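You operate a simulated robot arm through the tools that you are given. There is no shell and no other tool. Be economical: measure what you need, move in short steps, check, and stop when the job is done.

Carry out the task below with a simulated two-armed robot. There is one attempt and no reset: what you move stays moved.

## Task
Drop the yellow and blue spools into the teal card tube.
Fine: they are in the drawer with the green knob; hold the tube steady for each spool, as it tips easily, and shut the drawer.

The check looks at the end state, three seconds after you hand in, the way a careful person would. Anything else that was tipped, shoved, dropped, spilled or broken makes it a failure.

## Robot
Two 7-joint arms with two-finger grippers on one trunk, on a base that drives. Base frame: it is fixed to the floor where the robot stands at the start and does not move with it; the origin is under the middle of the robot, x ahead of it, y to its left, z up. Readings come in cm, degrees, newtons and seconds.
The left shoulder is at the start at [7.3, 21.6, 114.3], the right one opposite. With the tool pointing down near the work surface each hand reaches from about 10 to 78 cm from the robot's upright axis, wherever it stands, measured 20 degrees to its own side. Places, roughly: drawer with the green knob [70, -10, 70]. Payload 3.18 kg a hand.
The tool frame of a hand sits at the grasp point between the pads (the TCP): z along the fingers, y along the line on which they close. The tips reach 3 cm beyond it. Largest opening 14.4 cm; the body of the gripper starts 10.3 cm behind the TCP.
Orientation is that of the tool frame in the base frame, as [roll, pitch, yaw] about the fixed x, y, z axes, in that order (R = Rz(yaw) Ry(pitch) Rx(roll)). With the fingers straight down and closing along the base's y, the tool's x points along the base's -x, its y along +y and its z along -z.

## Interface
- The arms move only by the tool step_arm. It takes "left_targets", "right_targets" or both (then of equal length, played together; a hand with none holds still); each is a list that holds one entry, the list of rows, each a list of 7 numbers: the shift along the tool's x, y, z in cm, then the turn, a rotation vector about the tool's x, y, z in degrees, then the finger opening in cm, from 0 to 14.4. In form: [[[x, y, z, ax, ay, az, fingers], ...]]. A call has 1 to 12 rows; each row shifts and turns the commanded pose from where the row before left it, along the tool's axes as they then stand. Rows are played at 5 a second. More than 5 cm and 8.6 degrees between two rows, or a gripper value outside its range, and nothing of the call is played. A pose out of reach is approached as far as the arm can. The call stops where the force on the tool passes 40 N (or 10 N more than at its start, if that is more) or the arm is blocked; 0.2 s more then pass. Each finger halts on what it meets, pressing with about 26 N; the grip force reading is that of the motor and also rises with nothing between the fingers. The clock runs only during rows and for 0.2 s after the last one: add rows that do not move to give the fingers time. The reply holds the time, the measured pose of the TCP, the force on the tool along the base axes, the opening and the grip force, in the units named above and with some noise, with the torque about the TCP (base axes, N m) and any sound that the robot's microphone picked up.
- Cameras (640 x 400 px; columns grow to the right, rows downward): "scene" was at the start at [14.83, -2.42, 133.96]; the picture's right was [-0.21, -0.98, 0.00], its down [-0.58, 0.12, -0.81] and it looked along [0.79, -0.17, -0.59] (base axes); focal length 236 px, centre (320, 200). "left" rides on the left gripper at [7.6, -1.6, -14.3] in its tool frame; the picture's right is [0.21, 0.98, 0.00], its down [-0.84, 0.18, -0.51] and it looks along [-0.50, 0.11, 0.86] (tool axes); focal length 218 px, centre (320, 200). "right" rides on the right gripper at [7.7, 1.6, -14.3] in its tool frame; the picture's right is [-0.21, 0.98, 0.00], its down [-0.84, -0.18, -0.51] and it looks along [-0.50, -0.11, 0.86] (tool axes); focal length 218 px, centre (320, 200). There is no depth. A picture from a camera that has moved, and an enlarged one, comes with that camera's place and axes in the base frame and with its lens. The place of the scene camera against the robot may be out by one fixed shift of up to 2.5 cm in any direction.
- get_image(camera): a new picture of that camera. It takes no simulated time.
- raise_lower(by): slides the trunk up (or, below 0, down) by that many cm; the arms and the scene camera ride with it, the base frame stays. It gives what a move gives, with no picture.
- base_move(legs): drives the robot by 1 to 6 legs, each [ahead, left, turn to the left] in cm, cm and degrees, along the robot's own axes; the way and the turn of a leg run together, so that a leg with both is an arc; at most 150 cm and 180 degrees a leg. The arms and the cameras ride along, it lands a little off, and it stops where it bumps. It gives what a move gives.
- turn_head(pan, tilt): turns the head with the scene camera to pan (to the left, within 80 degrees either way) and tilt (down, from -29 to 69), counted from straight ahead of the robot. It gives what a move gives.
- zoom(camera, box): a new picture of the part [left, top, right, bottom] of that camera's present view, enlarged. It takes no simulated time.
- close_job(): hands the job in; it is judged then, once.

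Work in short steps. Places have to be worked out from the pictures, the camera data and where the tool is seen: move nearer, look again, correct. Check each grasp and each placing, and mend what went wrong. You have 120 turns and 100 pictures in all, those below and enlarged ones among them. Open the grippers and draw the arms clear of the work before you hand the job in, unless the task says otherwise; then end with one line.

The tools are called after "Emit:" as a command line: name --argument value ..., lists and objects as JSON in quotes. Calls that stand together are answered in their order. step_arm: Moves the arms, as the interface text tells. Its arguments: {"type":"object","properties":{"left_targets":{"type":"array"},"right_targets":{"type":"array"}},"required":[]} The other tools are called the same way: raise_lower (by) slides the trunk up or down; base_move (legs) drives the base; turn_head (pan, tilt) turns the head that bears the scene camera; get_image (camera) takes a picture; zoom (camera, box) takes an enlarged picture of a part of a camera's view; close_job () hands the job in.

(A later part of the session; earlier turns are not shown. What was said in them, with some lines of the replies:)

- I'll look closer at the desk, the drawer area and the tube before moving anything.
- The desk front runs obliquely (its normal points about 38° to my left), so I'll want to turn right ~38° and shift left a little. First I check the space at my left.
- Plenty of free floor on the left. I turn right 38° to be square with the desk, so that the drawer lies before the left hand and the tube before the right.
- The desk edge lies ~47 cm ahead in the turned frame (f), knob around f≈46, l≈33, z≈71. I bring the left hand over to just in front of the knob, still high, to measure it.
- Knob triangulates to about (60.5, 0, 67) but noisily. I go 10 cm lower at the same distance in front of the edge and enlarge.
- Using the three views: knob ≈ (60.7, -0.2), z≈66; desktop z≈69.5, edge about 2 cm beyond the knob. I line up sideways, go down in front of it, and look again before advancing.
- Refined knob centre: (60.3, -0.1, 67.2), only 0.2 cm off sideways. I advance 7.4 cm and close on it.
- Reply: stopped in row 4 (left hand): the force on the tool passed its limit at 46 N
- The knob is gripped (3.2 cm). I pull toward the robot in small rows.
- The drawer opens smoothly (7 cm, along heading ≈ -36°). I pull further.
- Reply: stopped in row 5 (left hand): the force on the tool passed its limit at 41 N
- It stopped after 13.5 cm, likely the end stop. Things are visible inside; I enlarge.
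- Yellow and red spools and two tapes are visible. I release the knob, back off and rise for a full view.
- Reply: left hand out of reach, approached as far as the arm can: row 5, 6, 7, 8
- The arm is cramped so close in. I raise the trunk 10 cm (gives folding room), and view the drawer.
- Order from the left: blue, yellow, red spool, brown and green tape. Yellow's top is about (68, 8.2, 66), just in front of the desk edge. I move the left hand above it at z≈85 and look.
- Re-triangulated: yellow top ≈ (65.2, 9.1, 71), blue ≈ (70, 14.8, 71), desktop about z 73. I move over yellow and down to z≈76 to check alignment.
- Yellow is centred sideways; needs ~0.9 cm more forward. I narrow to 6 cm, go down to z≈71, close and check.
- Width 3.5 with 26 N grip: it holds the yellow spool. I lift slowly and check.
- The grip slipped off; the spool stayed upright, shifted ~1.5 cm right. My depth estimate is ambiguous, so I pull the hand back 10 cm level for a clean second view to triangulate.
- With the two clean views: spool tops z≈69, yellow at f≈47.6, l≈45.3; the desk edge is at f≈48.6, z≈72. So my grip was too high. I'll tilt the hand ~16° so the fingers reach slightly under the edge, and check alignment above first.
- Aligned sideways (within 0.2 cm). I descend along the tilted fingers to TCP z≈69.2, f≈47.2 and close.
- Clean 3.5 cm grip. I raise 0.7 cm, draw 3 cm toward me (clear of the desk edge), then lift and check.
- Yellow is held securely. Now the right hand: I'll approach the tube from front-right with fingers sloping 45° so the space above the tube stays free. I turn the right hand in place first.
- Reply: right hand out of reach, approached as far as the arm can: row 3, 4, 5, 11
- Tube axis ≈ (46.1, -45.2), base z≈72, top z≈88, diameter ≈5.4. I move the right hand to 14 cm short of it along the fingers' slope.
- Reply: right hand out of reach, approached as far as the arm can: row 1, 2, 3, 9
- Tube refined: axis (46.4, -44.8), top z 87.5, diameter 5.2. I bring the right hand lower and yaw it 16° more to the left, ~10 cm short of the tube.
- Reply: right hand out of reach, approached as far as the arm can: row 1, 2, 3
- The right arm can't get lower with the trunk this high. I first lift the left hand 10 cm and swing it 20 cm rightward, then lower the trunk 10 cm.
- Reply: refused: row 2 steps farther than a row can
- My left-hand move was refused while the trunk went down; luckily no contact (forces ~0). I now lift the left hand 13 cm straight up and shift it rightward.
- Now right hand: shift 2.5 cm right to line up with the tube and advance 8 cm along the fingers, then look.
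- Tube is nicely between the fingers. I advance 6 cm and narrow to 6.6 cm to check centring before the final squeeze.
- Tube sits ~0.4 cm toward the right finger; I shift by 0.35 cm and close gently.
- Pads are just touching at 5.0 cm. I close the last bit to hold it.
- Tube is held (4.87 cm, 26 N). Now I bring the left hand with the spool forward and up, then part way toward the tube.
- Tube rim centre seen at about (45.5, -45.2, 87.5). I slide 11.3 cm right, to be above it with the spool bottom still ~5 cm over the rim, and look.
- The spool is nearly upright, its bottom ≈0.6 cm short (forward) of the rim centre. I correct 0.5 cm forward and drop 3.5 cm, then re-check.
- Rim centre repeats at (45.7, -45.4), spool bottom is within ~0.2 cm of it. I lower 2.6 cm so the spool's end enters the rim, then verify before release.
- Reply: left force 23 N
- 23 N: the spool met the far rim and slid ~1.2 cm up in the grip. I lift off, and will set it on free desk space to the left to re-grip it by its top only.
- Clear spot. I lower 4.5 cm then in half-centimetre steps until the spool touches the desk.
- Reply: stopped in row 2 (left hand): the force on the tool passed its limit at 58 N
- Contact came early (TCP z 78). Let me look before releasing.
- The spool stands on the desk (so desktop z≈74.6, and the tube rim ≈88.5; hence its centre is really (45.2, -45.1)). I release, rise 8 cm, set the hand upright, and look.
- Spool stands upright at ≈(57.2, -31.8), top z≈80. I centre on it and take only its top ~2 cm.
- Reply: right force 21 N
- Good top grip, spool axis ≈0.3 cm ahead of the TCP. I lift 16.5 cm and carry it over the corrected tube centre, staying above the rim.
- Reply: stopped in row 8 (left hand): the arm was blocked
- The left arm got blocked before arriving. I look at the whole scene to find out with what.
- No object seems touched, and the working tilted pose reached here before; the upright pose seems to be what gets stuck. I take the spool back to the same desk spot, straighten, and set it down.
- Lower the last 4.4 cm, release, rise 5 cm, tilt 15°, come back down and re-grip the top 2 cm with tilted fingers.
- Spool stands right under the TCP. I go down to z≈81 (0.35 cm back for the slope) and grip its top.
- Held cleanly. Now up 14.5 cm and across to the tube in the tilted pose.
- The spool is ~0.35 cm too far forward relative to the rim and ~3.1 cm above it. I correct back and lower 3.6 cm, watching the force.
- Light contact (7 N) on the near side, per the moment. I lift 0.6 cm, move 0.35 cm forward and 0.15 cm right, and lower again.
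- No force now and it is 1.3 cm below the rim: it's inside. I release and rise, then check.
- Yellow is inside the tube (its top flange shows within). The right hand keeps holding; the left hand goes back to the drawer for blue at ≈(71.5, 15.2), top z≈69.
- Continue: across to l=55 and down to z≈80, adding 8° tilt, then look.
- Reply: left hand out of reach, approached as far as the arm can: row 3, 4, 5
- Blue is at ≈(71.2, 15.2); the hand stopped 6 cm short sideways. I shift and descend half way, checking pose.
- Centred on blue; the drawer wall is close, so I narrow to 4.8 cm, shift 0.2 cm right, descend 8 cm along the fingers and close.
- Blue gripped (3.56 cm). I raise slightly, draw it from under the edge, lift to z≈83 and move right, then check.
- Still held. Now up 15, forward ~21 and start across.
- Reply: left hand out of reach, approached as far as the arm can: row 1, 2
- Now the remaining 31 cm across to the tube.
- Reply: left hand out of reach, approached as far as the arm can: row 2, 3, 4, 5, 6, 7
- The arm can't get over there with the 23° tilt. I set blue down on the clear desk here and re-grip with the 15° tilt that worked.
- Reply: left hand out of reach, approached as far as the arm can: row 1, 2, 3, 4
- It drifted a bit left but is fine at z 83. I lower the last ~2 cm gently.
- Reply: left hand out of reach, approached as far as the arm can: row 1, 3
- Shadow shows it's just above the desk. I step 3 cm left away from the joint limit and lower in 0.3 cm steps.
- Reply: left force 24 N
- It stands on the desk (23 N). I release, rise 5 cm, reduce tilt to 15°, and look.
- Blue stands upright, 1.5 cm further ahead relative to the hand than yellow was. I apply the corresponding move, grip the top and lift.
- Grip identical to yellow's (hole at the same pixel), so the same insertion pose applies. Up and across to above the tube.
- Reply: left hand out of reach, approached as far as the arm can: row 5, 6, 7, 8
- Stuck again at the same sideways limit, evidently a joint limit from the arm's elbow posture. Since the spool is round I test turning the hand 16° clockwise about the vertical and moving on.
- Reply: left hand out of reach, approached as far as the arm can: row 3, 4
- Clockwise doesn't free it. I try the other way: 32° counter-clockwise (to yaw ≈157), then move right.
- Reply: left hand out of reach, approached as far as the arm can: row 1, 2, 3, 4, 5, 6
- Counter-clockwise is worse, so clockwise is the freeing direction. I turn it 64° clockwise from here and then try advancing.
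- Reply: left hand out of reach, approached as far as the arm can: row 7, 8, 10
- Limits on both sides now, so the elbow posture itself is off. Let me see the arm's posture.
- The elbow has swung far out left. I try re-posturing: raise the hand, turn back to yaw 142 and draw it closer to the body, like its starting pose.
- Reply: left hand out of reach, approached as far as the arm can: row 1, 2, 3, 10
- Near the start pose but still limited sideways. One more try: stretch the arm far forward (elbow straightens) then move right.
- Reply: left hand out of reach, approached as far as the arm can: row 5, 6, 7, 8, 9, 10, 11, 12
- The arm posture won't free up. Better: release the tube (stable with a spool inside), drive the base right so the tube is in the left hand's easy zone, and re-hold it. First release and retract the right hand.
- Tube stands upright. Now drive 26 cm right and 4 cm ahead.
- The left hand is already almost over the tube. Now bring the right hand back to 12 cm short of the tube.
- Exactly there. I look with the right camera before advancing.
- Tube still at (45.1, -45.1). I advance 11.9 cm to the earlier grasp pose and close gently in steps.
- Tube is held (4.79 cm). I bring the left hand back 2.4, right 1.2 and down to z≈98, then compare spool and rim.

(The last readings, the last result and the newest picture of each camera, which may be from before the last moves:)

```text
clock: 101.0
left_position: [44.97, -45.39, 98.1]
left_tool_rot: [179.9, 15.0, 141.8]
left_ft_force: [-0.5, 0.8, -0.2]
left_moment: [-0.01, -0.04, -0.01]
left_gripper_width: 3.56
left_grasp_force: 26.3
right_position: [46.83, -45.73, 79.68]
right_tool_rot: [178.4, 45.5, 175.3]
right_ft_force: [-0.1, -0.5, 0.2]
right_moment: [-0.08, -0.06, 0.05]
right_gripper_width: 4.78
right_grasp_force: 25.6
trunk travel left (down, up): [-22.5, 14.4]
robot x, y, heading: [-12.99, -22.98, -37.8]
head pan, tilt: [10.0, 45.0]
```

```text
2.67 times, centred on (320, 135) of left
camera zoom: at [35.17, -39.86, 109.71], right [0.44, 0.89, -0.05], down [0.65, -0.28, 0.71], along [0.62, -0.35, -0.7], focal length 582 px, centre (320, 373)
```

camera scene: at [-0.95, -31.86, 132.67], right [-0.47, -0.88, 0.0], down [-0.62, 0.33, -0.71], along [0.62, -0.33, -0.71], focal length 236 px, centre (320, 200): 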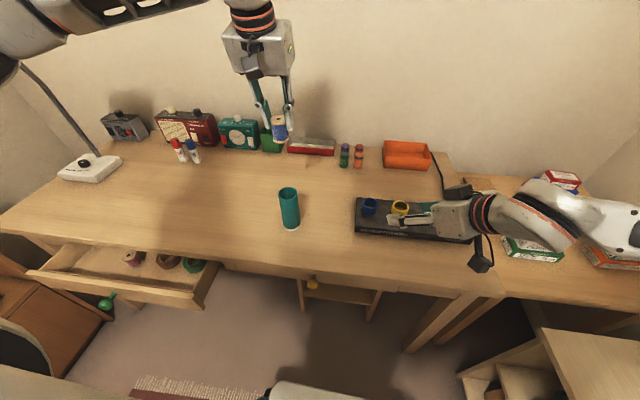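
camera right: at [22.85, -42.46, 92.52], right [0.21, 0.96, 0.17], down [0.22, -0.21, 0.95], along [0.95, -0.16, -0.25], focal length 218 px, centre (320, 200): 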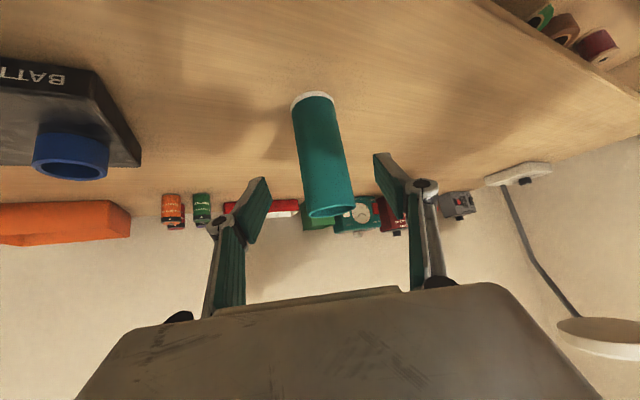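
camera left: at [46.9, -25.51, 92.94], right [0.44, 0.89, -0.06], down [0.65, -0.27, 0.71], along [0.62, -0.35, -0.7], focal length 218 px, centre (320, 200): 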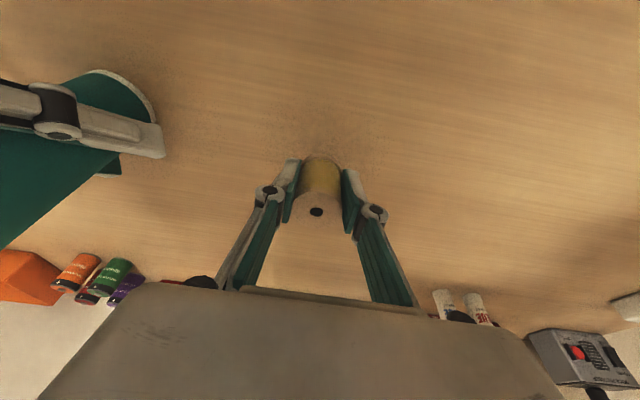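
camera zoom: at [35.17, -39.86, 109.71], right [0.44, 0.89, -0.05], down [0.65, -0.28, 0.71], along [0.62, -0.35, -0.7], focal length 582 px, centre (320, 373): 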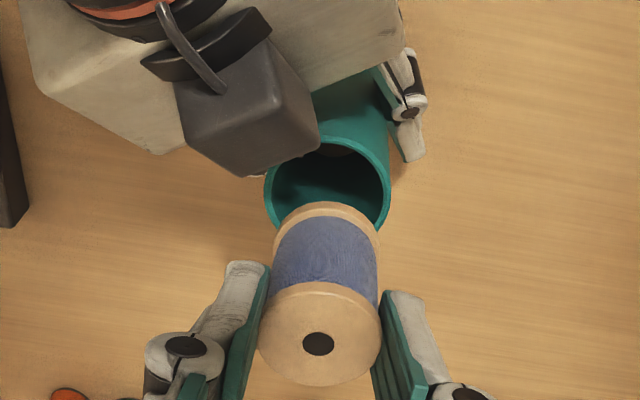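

Spool vs rim compares closely with yellow's successful pose: I correct 0.1 cm back, 0.15 cm right, and lower 5.1 cm.

Emit:
step_arm --left_targets '[[[0.1, -0.15, 0, 0, 0, 0, 2.5], [0.5, 0, 1.9, 0, 0, 0, 2.5], [0.5, 0, 1.9, 0, 0, 0, 2.5], [0.13, 0, 0.48, 0, 0, 0, 2.5], [0.13, 0, 0.48, 0, 0, 0, 2.5]]]'

```text
clock: 102.2
left_position: [44.84, -45.17, 93.02]
left_tool_rot: [179.7, 14.9, 141.8]
left_ft_force: [0.3, -1.0, 0.5]
left_moment: [0.01, 0.0, 0.01]
left_gripper_width: 3.54
left_grasp_force: 26.2
right_position: [46.75, -45.93, 79.62]
right_tool_rot: [178.4, 45.5, 175.2]
right_ft_force: [0.6, -0.3, 2.0]
right_moment: [-0.07, 0.04, 0.0]
right_gripper_width: 4.78
right_grasp_force: 26.3
trunk travel left (down, up): [-22.5, 14.4]
robot x, y, heading: [-13.02, -22.64, -37.7]
head pan, tilt: [10.0, 45.0]
```

No contact force at the same depth as yellow: it is inside. Release, rise, and look.

Emit:
step_arm --left_targets '[[[0, 0, 0, 0, 0, 0, 4.5], [0, 0, 0, 0, 0, 0, 6.5], [0, 0, 0, 0, 0, 0, 6.5], [-1, 0, -3.8, 0, 0, 0, 6.5], [-1, 0, -3.8, 0, 0, 0, 6.5]]]'

Emit:
zoom --camera "left" --box '[200, 60, 440, 210]'

```text
clock: 103.4
left_position: [44.76, -45.09, 100.92]
left_tool_rot: [179.6, 14.9, 141.8]
left_ft_force: [-0.2, 0.9, 0.1]
left_moment: [-0.02, -0.02, 0.0]
left_gripper_width: 6.5
left_grasp_force: 0.1
right_position: [46.67, -45.85, 79.5]
right_tool_rot: [178.5, 45.4, 175.4]
right_ft_force: [-2.7, 0.2, 2.5]
right_moment: [-0.11, 0.15, -0.04]
right_gripper_width: 4.79
right_grasp_force: 26.1
trunk travel left (down, up): [-22.5, 14.4]
robot x, y, heading: [-12.62, -22.65, -37.9]
head pan, tilt: [10.0, 45.0]
```

```text
2.67 times, centred on (320, 135) of left
camera zoom: at [34.96, -39.79, 112.67], right [0.45, 0.89, -0.05], down [0.65, -0.28, 0.71], along [0.62, -0.35, -0.7], focal length 582 px, centre (320, 373)
```

zoom: 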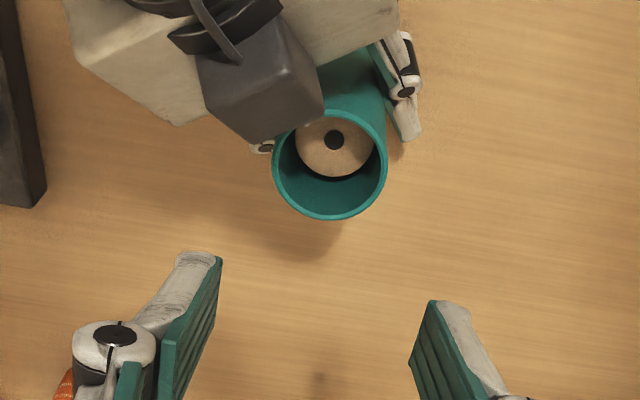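

Both spools are in the tube. Now I release the tube with the right hand, back it out, and lift the left hand away.

Emit:
step_arm --right_targets '[[[0, 0, 0, 0, 0, 0, 5.2], [0, 0, 0, 0, 0, 0, 6], [0, 0, 0, 0, 0, 0, 8], [0, 0, 0, 0, 0, 0, 9], [0, 0, -4, 0, 0, 0, 9], [0, 0, -4, 0, 0, 0, 9], [0, 0, -4, 0, 0, 0, 9], [0, 0, -4, 0, 0, 0, 9]]]' --left_targets '[[[0, 0, 0, 0, 0, 0, 6.5], [0, 0, 0, 0, 0, 0, 6.5], [0, 0, 0, 0, 0, 0, 6.5], [0, 0, 0, 0, 0, 0, 6.5], [0, 4, 0, 0, 0, 0, 6.5], [0, 4, 0, 0, 0, 0, 6.5], [0, 4, 0, 0, 0, 0, 6.5], [0, 4, 0, 0, 0, 0, 6.5]]]'

Emit:
get_image --camera "scene"

```text
clock: 105.2
left_position: [54.58, -32.65, 101.07]
left_tool_rot: [179.7, 14.9, 141.8]
left_ft_force: [-0.1, -0.3, 0.5]
left_moment: [-0.06, 0.0, -0.01]
left_gripper_width: 6.51
left_grasp_force: 0.1
right_position: [35.27, -45.22, 90.78]
right_tool_rot: [178.4, 45.4, 175.5]
right_ft_force: [0.0, -0.1, -0.7]
right_moment: [-0.04, 0.01, -0.02]
right_gripper_width: 9.01
right_grasp_force: 0.0
trunk travel left (down, up): [-22.5, 14.4]
robot x, y, heading: [-12.89, -22.91, -37.9]
head pan, tilt: [10.0, 45.0]
```

```text
8 pictures are left
camera scene: at [-0.99, -31.76, 132.69], right [-0.47, -0.88, 0.0], down [-0.62, 0.33, -0.71], along [0.63, -0.33, -0.71], focal length 236 px, centre (320, 200)
```

scene: 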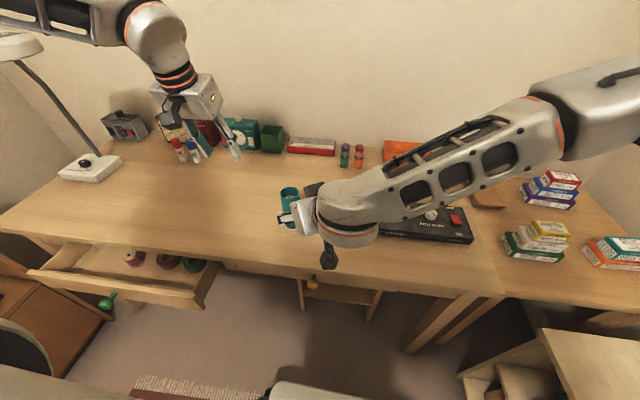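

Tube standing with both spools. Drive back 12 cm, then left 28 cm, to face the drawer with more room.

Emit:
base_move --legs '[[-12, 0, 0], [0, 28, 0]]'

Emit:
get_image --camera "scene"

```text
clock: 109.1
left_position: [62.23, -3.37, 100.94]
left_tool_rot: [179.7, 14.9, 141.7]
left_ft_force: [0.5, 0.1, 1.0]
left_moment: [-0.04, 0.01, 0.02]
left_gripper_width: 6.5
left_grasp_force: 0.1
right_position: [42.94, -15.98, 90.71]
right_tool_rot: [178.3, 45.4, 175.2]
right_ft_force: [-0.1, 0.2, 0.5]
right_moment: [0.01, -0.02, 0.01]
right_gripper_width: 9.02
right_grasp_force: 0.0
trunk travel left (down, up): [-22.5, 14.4]
robot x, y, heading: [-5.08, 6.75, -38.0]
head pan, tilt: [10.0, 45.0]
```

```text
7 pictures are left
camera scene: at [6.79, -2.42, 132.67], right [-0.47, -0.88, 0.0], down [-0.62, 0.33, -0.71], along [0.62, -0.33, -0.71], focal length 236 px, centre (320, 200)
```

scene: 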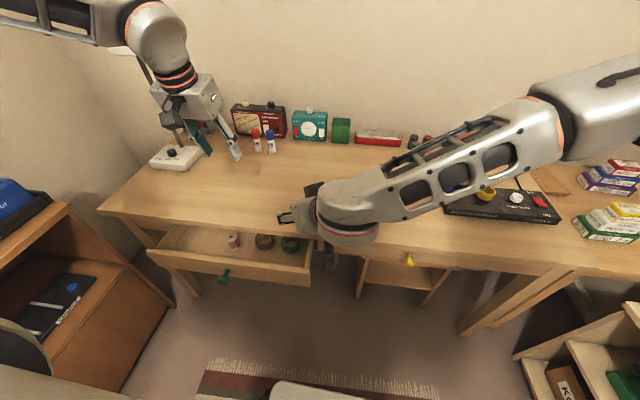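

Drawer unchanged. I bring the left hand back in front of the knob, set it upright and lower it part way.

Emit:
step_arm --left_targets '[[[4.02, 0, -1.08, 0, 0, 0, 7], [4.02, 0, -1.08, 0, 0, 0, 7], [4.02, 0, -1.08, 0, 0, 0, 7], [4.02, 0, -1.08, 0, 0, 0, 7], [4.02, 0, -1.08, 0, 0, 0, 7], [0, 0, 0, 0, 7.5, 0, 7], [0, 0, 0, 0, 7.4, 0, 7], [0, 0, 4.5, 0, 0, 0, 7], [0, 0, 4.5, 0, 0, 0, 7], [0, 0, 4.5, 0, 0, 0, 7], [0, 0, 4.5, 0, 0, 0, 7]]]'

Emit:
get_image --camera "left"

```text
clock: 111.5
left_position: [46.02, 9.33, 82.82]
left_tool_rot: [179.8, 0.1, 141.7]
left_ft_force: [-0.3, 0.5, 0.3]
left_moment: [0.01, 0.01, 0.02]
left_gripper_width: 7.0
left_grasp_force: 0.0
right_position: [42.93, -15.92, 90.64]
right_tool_rot: [178.3, 45.3, 175.2]
right_ft_force: [-0.3, -0.2, 0.9]
right_moment: [-0.02, 0.0, 0.06]
right_gripper_width: 9.01
right_grasp_force: 0.2
trunk travel left (down, up): [-22.5, 14.4]
robot x, y, heading: [-5.07, 6.4, -37.7]
head pan, tilt: [10.0, 45.0]
```

```text
6 pictures are left
camera left: at [38.9, 12.68, 97.09], right [0.44, 0.9, 0.0], down [0.77, -0.38, 0.51], along [0.46, -0.22, -0.86], focal length 218 px, centre (320, 200)
```

left: 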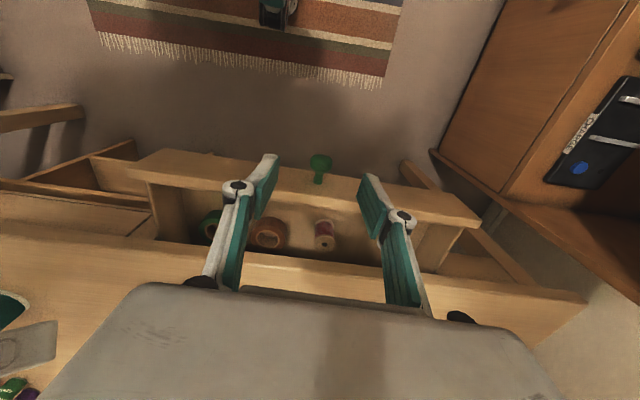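

Knob at ≈(49.2, 7.8, 67). I shift 0.7 cm left, descend in front of it, advance 2.6 cm and grip.

Emit:
step_arm --left_targets '[[[0, 0.7, 3, 0, 0, 0, 7], [0, 0, 4.5, 0, 0, 0, 7], [0, 0, 4.5, 0, 0, 0, 7], [0, 0, 3.7, 0, 0, 0, 7], [-2.6, 0, 0, 0, 0, 0, 7], [0, 0, 0, 0, 0, 0, 4.5], [0, 0, 0, 0, 0, 0, 2], [0, 0, 0, 0, 0, 0, 2]]]'

```text
clock: 113.3
left_position: [48.71, 8.59, 67.19]
left_tool_rot: [179.7, 0.0, 141.9]
left_ft_force: [2.8, 3.3, -1.1]
left_moment: [-0.07, -0.19, 0.68]
left_gripper_width: 3.26
left_grasp_force: 44.5
right_position: [42.94, -15.87, 90.61]
right_tool_rot: [178.4, 45.4, 175.2]
right_ft_force: [-0.1, 0.0, -0.6]
right_moment: [0.0, 0.0, 0.02]
right_gripper_width: 9.0
right_grasp_force: 0.1
trunk travel left (down, up): [-22.5, 14.4]
robot x, y, heading: [-5.09, 6.83, -38.4]
head pan, tilt: [10.0, 45.0]
```

Knob gripped at the same point as before. I push it closed, 13.2 cm, in gentle steps.

Emit:
step_arm --left_targets '[[[-1.3, 0.03, 0, 0, 0, 0, 2], [-1.3, 0.03, 0, 0, 0, 0, 2], [-1.3, 0.03, 0, 0, 0, 0, 2], [-1.3, 0.03, 0, 0, 0, 0, 2], [-1.3, 0.03, 0, 0, 0, 0, 2], [-1.3, 0.03, 0, 0, 0, 0, 2], [-1.3, 0.03, 0, 0, 0, 0, 2], [-1.3, 0.03, 0, 0, 0, 0, 2], [-1.3, 0.03, 0, 0, 0, 0, 2], [-1.0, 0.03, 0, 0, 0, 0, 2], [-0.6, 0, 0, 0, 0, 0, 2]]]'

Emit:
get_image --camera "left"

```text
clock: 115.3
left_position: [57.29, 2.4, 67.45]
left_tool_rot: [180.0, -0.8, 141.7]
left_ft_force: [-2.6, -3.7, -28.9]
left_moment: [-0.14, -0.59, 0.51]
left_gripper_width: 3.26
left_grasp_force: 44.7
left hand out of reach, approached as far as the arm can: row 8, 9, 10
right_position: [43.06, -16.07, 90.66]
right_tool_rot: [178.4, 45.3, 175.0]
right_ft_force: [0.4, 0.3, 0.2]
right_moment: [0.01, 0.0, -0.01]
right_gripper_width: 9.01
right_grasp_force: 0.1
trunk travel left (down, up): [-22.5, 14.4]
robot x, y, heading: [-4.69, 6.58, -38.2]
head pan, tilt: [10.0, 45.0]
stopped in row 10 (left hand): the force on the tool passed its limit at 42 N (the readings are from after the stop); the commanded pose is now the measured one
```

```text
5 pictures are left
camera left: at [50.29, 5.53, 81.67], right [0.44, 0.9, 0.0], down [0.78, -0.39, 0.5], along [0.45, -0.22, -0.87], focal length 218 px, centre (320, 200)
```

left: 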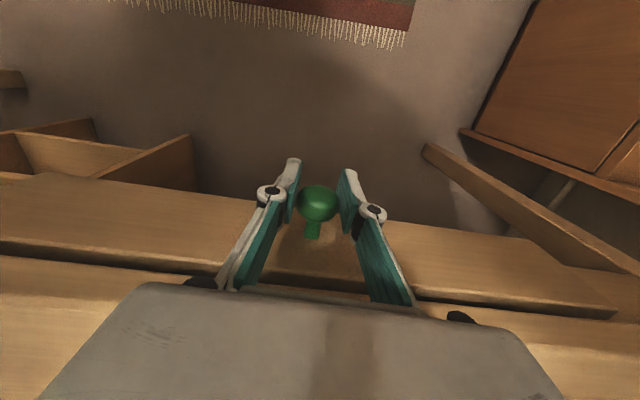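

The arm ran out of reach ~2.6 cm before closed. I release, back the hand 7 cm, and drive the base 6 cm ahead.

Emit:
step_arm --left_targets '[[[0, 0, 0, 0, 0, 0, 5], [0, 0, 0, 0, 0, 0, 7], [0, 0, 0, 0, 0, 0, 7], [3.5, 0, 0, 0, 0, 0, 7], [3.5, 0, 0, 0, 0, 0, 7]]]'

Emit:
base_move --legs '[[6, 0, 0]]'

```text
clock: 116.5
left_position: [51.85, 6.53, 67.68]
left_tool_rot: [179.9, -0.4, 141.6]
left_ft_force: [0.1, 0.1, 0.7]
left_moment: [-0.02, 0.0, 0.01]
left_gripper_width: 7.0
left_grasp_force: 0.1
right_position: [42.89, -15.99, 90.76]
right_tool_rot: [178.4, 45.3, 175.2]
right_ft_force: [0.1, 0.9, 0.0]
right_moment: [-0.01, 0.03, 0.0]
right_gripper_width: 8.97
right_grasp_force: 0.0
trunk travel left (down, up): [-22.5, 14.4]
robot x, y, heading: [-5.33, 6.22, -38.1]
head pan, tilt: [10.0, 45.0]
```

```text
clock: 117.5
left_position: [56.56, 2.83, 67.68]
left_tool_rot: [180.0, -0.5, 141.6]
left_ft_force: [-1.0, -0.2, 0.6]
left_moment: [0.03, 0.02, -0.05]
left_gripper_width: 7.02
left_grasp_force: 0.1
right_position: [47.67, -19.71, 90.62]
right_tool_rot: [178.3, 45.3, 175.2]
right_ft_force: [0.6, 0.3, -0.3]
right_moment: [0.03, 0.0, 0.01]
right_gripper_width: 9.02
right_grasp_force: 0.1
trunk travel left (down, up): [-22.5, 14.4]
robot x, y, heading: [-0.57, 2.92, -38.0]
head pan, tilt: [10.0, 45.0]
```

Hand is 0.8 cm short of its earlier grip point. I advance, grip, and push the last 2.6 cm until resistance.

Emit:
step_arm --left_targets '[[[-0.8, 0, 0.2, 0, 0, 0, 7], [0, 0, 0, 0, 0, 0, 4.5], [0, 0, 0, 0, 0, 0, 2], [0, 0, 0, 0, 0, 0, 2], [-0.8, 0, 0, 0, 0, 0, 2], [-0.8, 0, 0, 0, 0, 0, 2], [-0.6, 0, 0, 0, 0, 0, 2], [-0.4, 0, 0, 0, 0, 0, 2], [-0.3, 0, 0, 0, 0, 0, 2], [-0.3, 0, 0, 0, 0, 0, 2]]]'

Emit:
get_image --camera "left"

```text
clock: 119.7
left_position: [59.46, 0.59, 67.59]
left_tool_rot: [179.8, -0.5, 141.7]
left_ft_force: [-12.4, 13.4, 5.1]
left_moment: [-1.1, -1.6, 0.92]
left_gripper_width: 3.25
left_grasp_force: 45.1
right_position: [47.45, -19.52, 90.78]
right_tool_rot: [178.5, 45.5, 175.3]
right_ft_force: [0.4, -0.5, 0.0]
right_moment: [-0.01, -0.02, 0.01]
right_gripper_width: 8.99
right_grasp_force: 0.0
trunk travel left (down, up): [-22.5, 14.4]
robot x, y, heading: [-0.45, 2.93, -37.8]
head pan, tilt: [10.0, 45.0]
```

```text
4 pictures are left
camera left: at [52.49, 3.89, 81.79], right [0.44, 0.9, 0.0], down [0.78, -0.39, 0.5], along [0.45, -0.22, -0.87], focal length 218 px, centre (320, 200)
```

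left: 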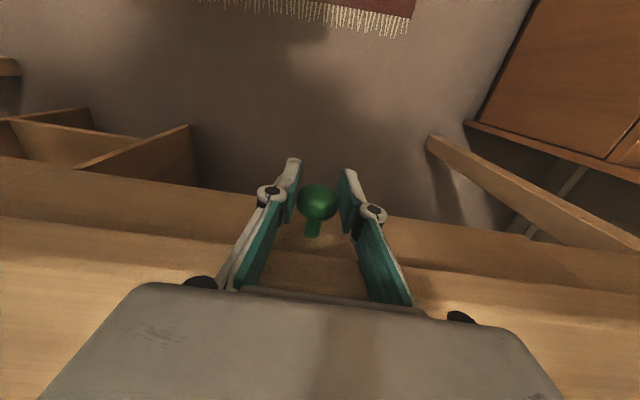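

The knob is back at its original closed place with 18 N resistance: drawer shut. I release, back off and raise, then drive back to clear the work.

Emit:
step_arm --left_targets '[[[0, 0, 0, 0, 0, 0, 5], [0, 0, 0, 0, 0, 0, 8], [0, 0, 0, 0, 0, 0, 8], [4, 0, 0, 0, 0, 0, 8], [4, 0, 0, 0, 0, 0, 8], [0, 0, -4, 0, 0, 0, 8], [0, 0, -4, 0, 0, 0, 8], [0, 0, -4, 0, 0, 0, 8]]]'

Emit:
base_move --legs '[[-15, 0, 0]]'

Emit:
turn_head --pan 0 --tilt 40

Emit:
get_image --camera "scene"

```text
clock: 121.5
left_position: [53.34, 5.25, 79.65]
left_tool_rot: [179.9, -0.4, 141.4]
left_ft_force: [-0.4, -0.4, 0.4]
left_moment: [0.01, -0.05, 0.02]
left_gripper_width: 8.0
left_grasp_force: 0.1
right_position: [47.58, -19.58, 90.79]
right_tool_rot: [178.4, 45.4, 175.2]
right_ft_force: [-0.6, 0.5, -0.5]
right_moment: [-0.03, -0.02, 0.0]
right_gripper_width: 9.01
right_grasp_force: 0.1
trunk travel left (down, up): [-22.5, 14.4]
robot x, y, heading: [-0.65, 3.31, -37.8]
head pan, tilt: [10.0, 45.0]
```

```text
clock: 122.8
left_position: [41.78, 14.46, 79.71]
left_tool_rot: [179.9, -0.3, 141.5]
left_ft_force: [0.3, -0.8, -0.4]
left_moment: [-0.05, 0.0, 0.01]
left_gripper_width: 7.99
left_grasp_force: 0.0
right_position: [35.84, -10.41, 90.8]
right_tool_rot: [178.4, 45.3, 175.1]
right_ft_force: [-0.9, 0.1, 0.0]
right_moment: [0.01, 0.0, -0.01]
right_gripper_width: 9.01
right_grasp_force: 0.1
trunk travel left (down, up): [-22.5, 14.4]
robot x, y, heading: [-12.05, 12.24, -38.1]
head pan, tilt: [10.0, 45.0]
```

```text
clock: 123.6
left_position: [41.85, 14.43, 79.54]
left_tool_rot: [179.9, -0.4, 141.6]
left_ft_force: [-0.8, 0.5, -0.6]
left_moment: [-0.03, -0.01, -0.04]
left_gripper_width: 7.98
left_grasp_force: 0.1
right_position: [35.96, -10.58, 90.8]
right_tool_rot: [178.5, 45.4, 175.3]
right_ft_force: [0.1, 0.2, -0.8]
right_moment: [0.02, 0.01, -0.04]
right_gripper_width: 9.03
right_grasp_force: 0.0
trunk travel left (down, up): [-22.5, 14.4]
robot x, y, heading: [-12.13, 12.44, -37.9]
head pan, tilt: [0.0, 40.0]
```

```text
3 pictures are left
camera scene: at [-0.73, 1.63, 133.39], right [-0.62, -0.79, 0.0], down [-0.51, 0.4, -0.77], along [0.6, -0.47, -0.64], focal length 236 px, centre (320, 200)
```

scene: 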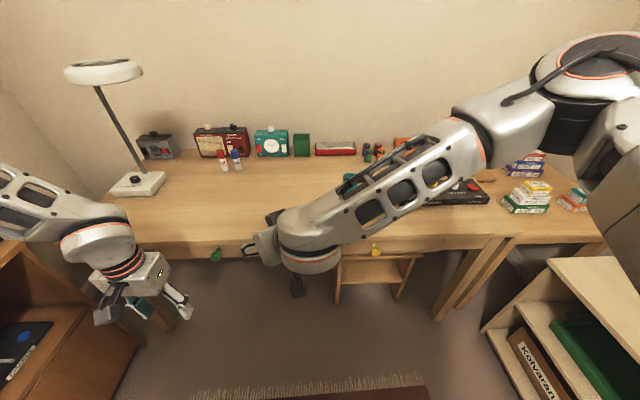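

Everything looks in place; one closer look at the drawer front and the tube.

Emit:
zoom --camera "scene" --box '[180, 160, 420, 310]'

Emit:
get_image --camera "right"

```text
2.67 times, centred on (300, 235) of scene
camera zoom: at [-0.73, 1.63, 133.39], right [-0.62, -0.79, 0.0], down [-0.51, 0.4, -0.77], along [0.6, -0.47, -0.64], focal length 629 px, centre (373, 107)
```

zoom: 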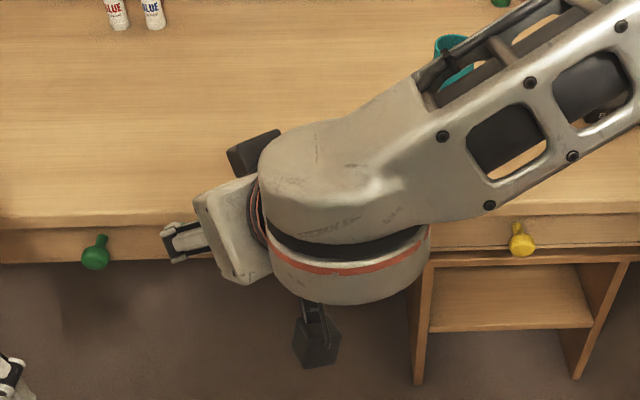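

```text
1 pictures are left
camera right: at [20.49, -7.91, 95.3], right [0.21, 0.96, 0.17], down [0.22, -0.21, 0.95], along [0.95, -0.16, -0.25], focal length 218 px, centre (320, 200)
```

right: 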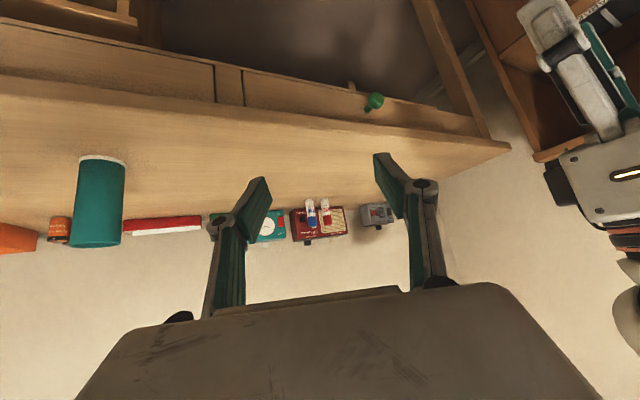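

The drawer is flush and shut, the tube stands upright with both spools inside, the lamp and the other things are undisturbed, and the arms are clear with the grippers open. I hand in.

Emit:
close_job

```text
The job is handed in.
```

The yellow and blue spools are both in the teal tube, which I held steady for each drop and which is still upright; the drawer with the green knob is shut, and the job is handed in.
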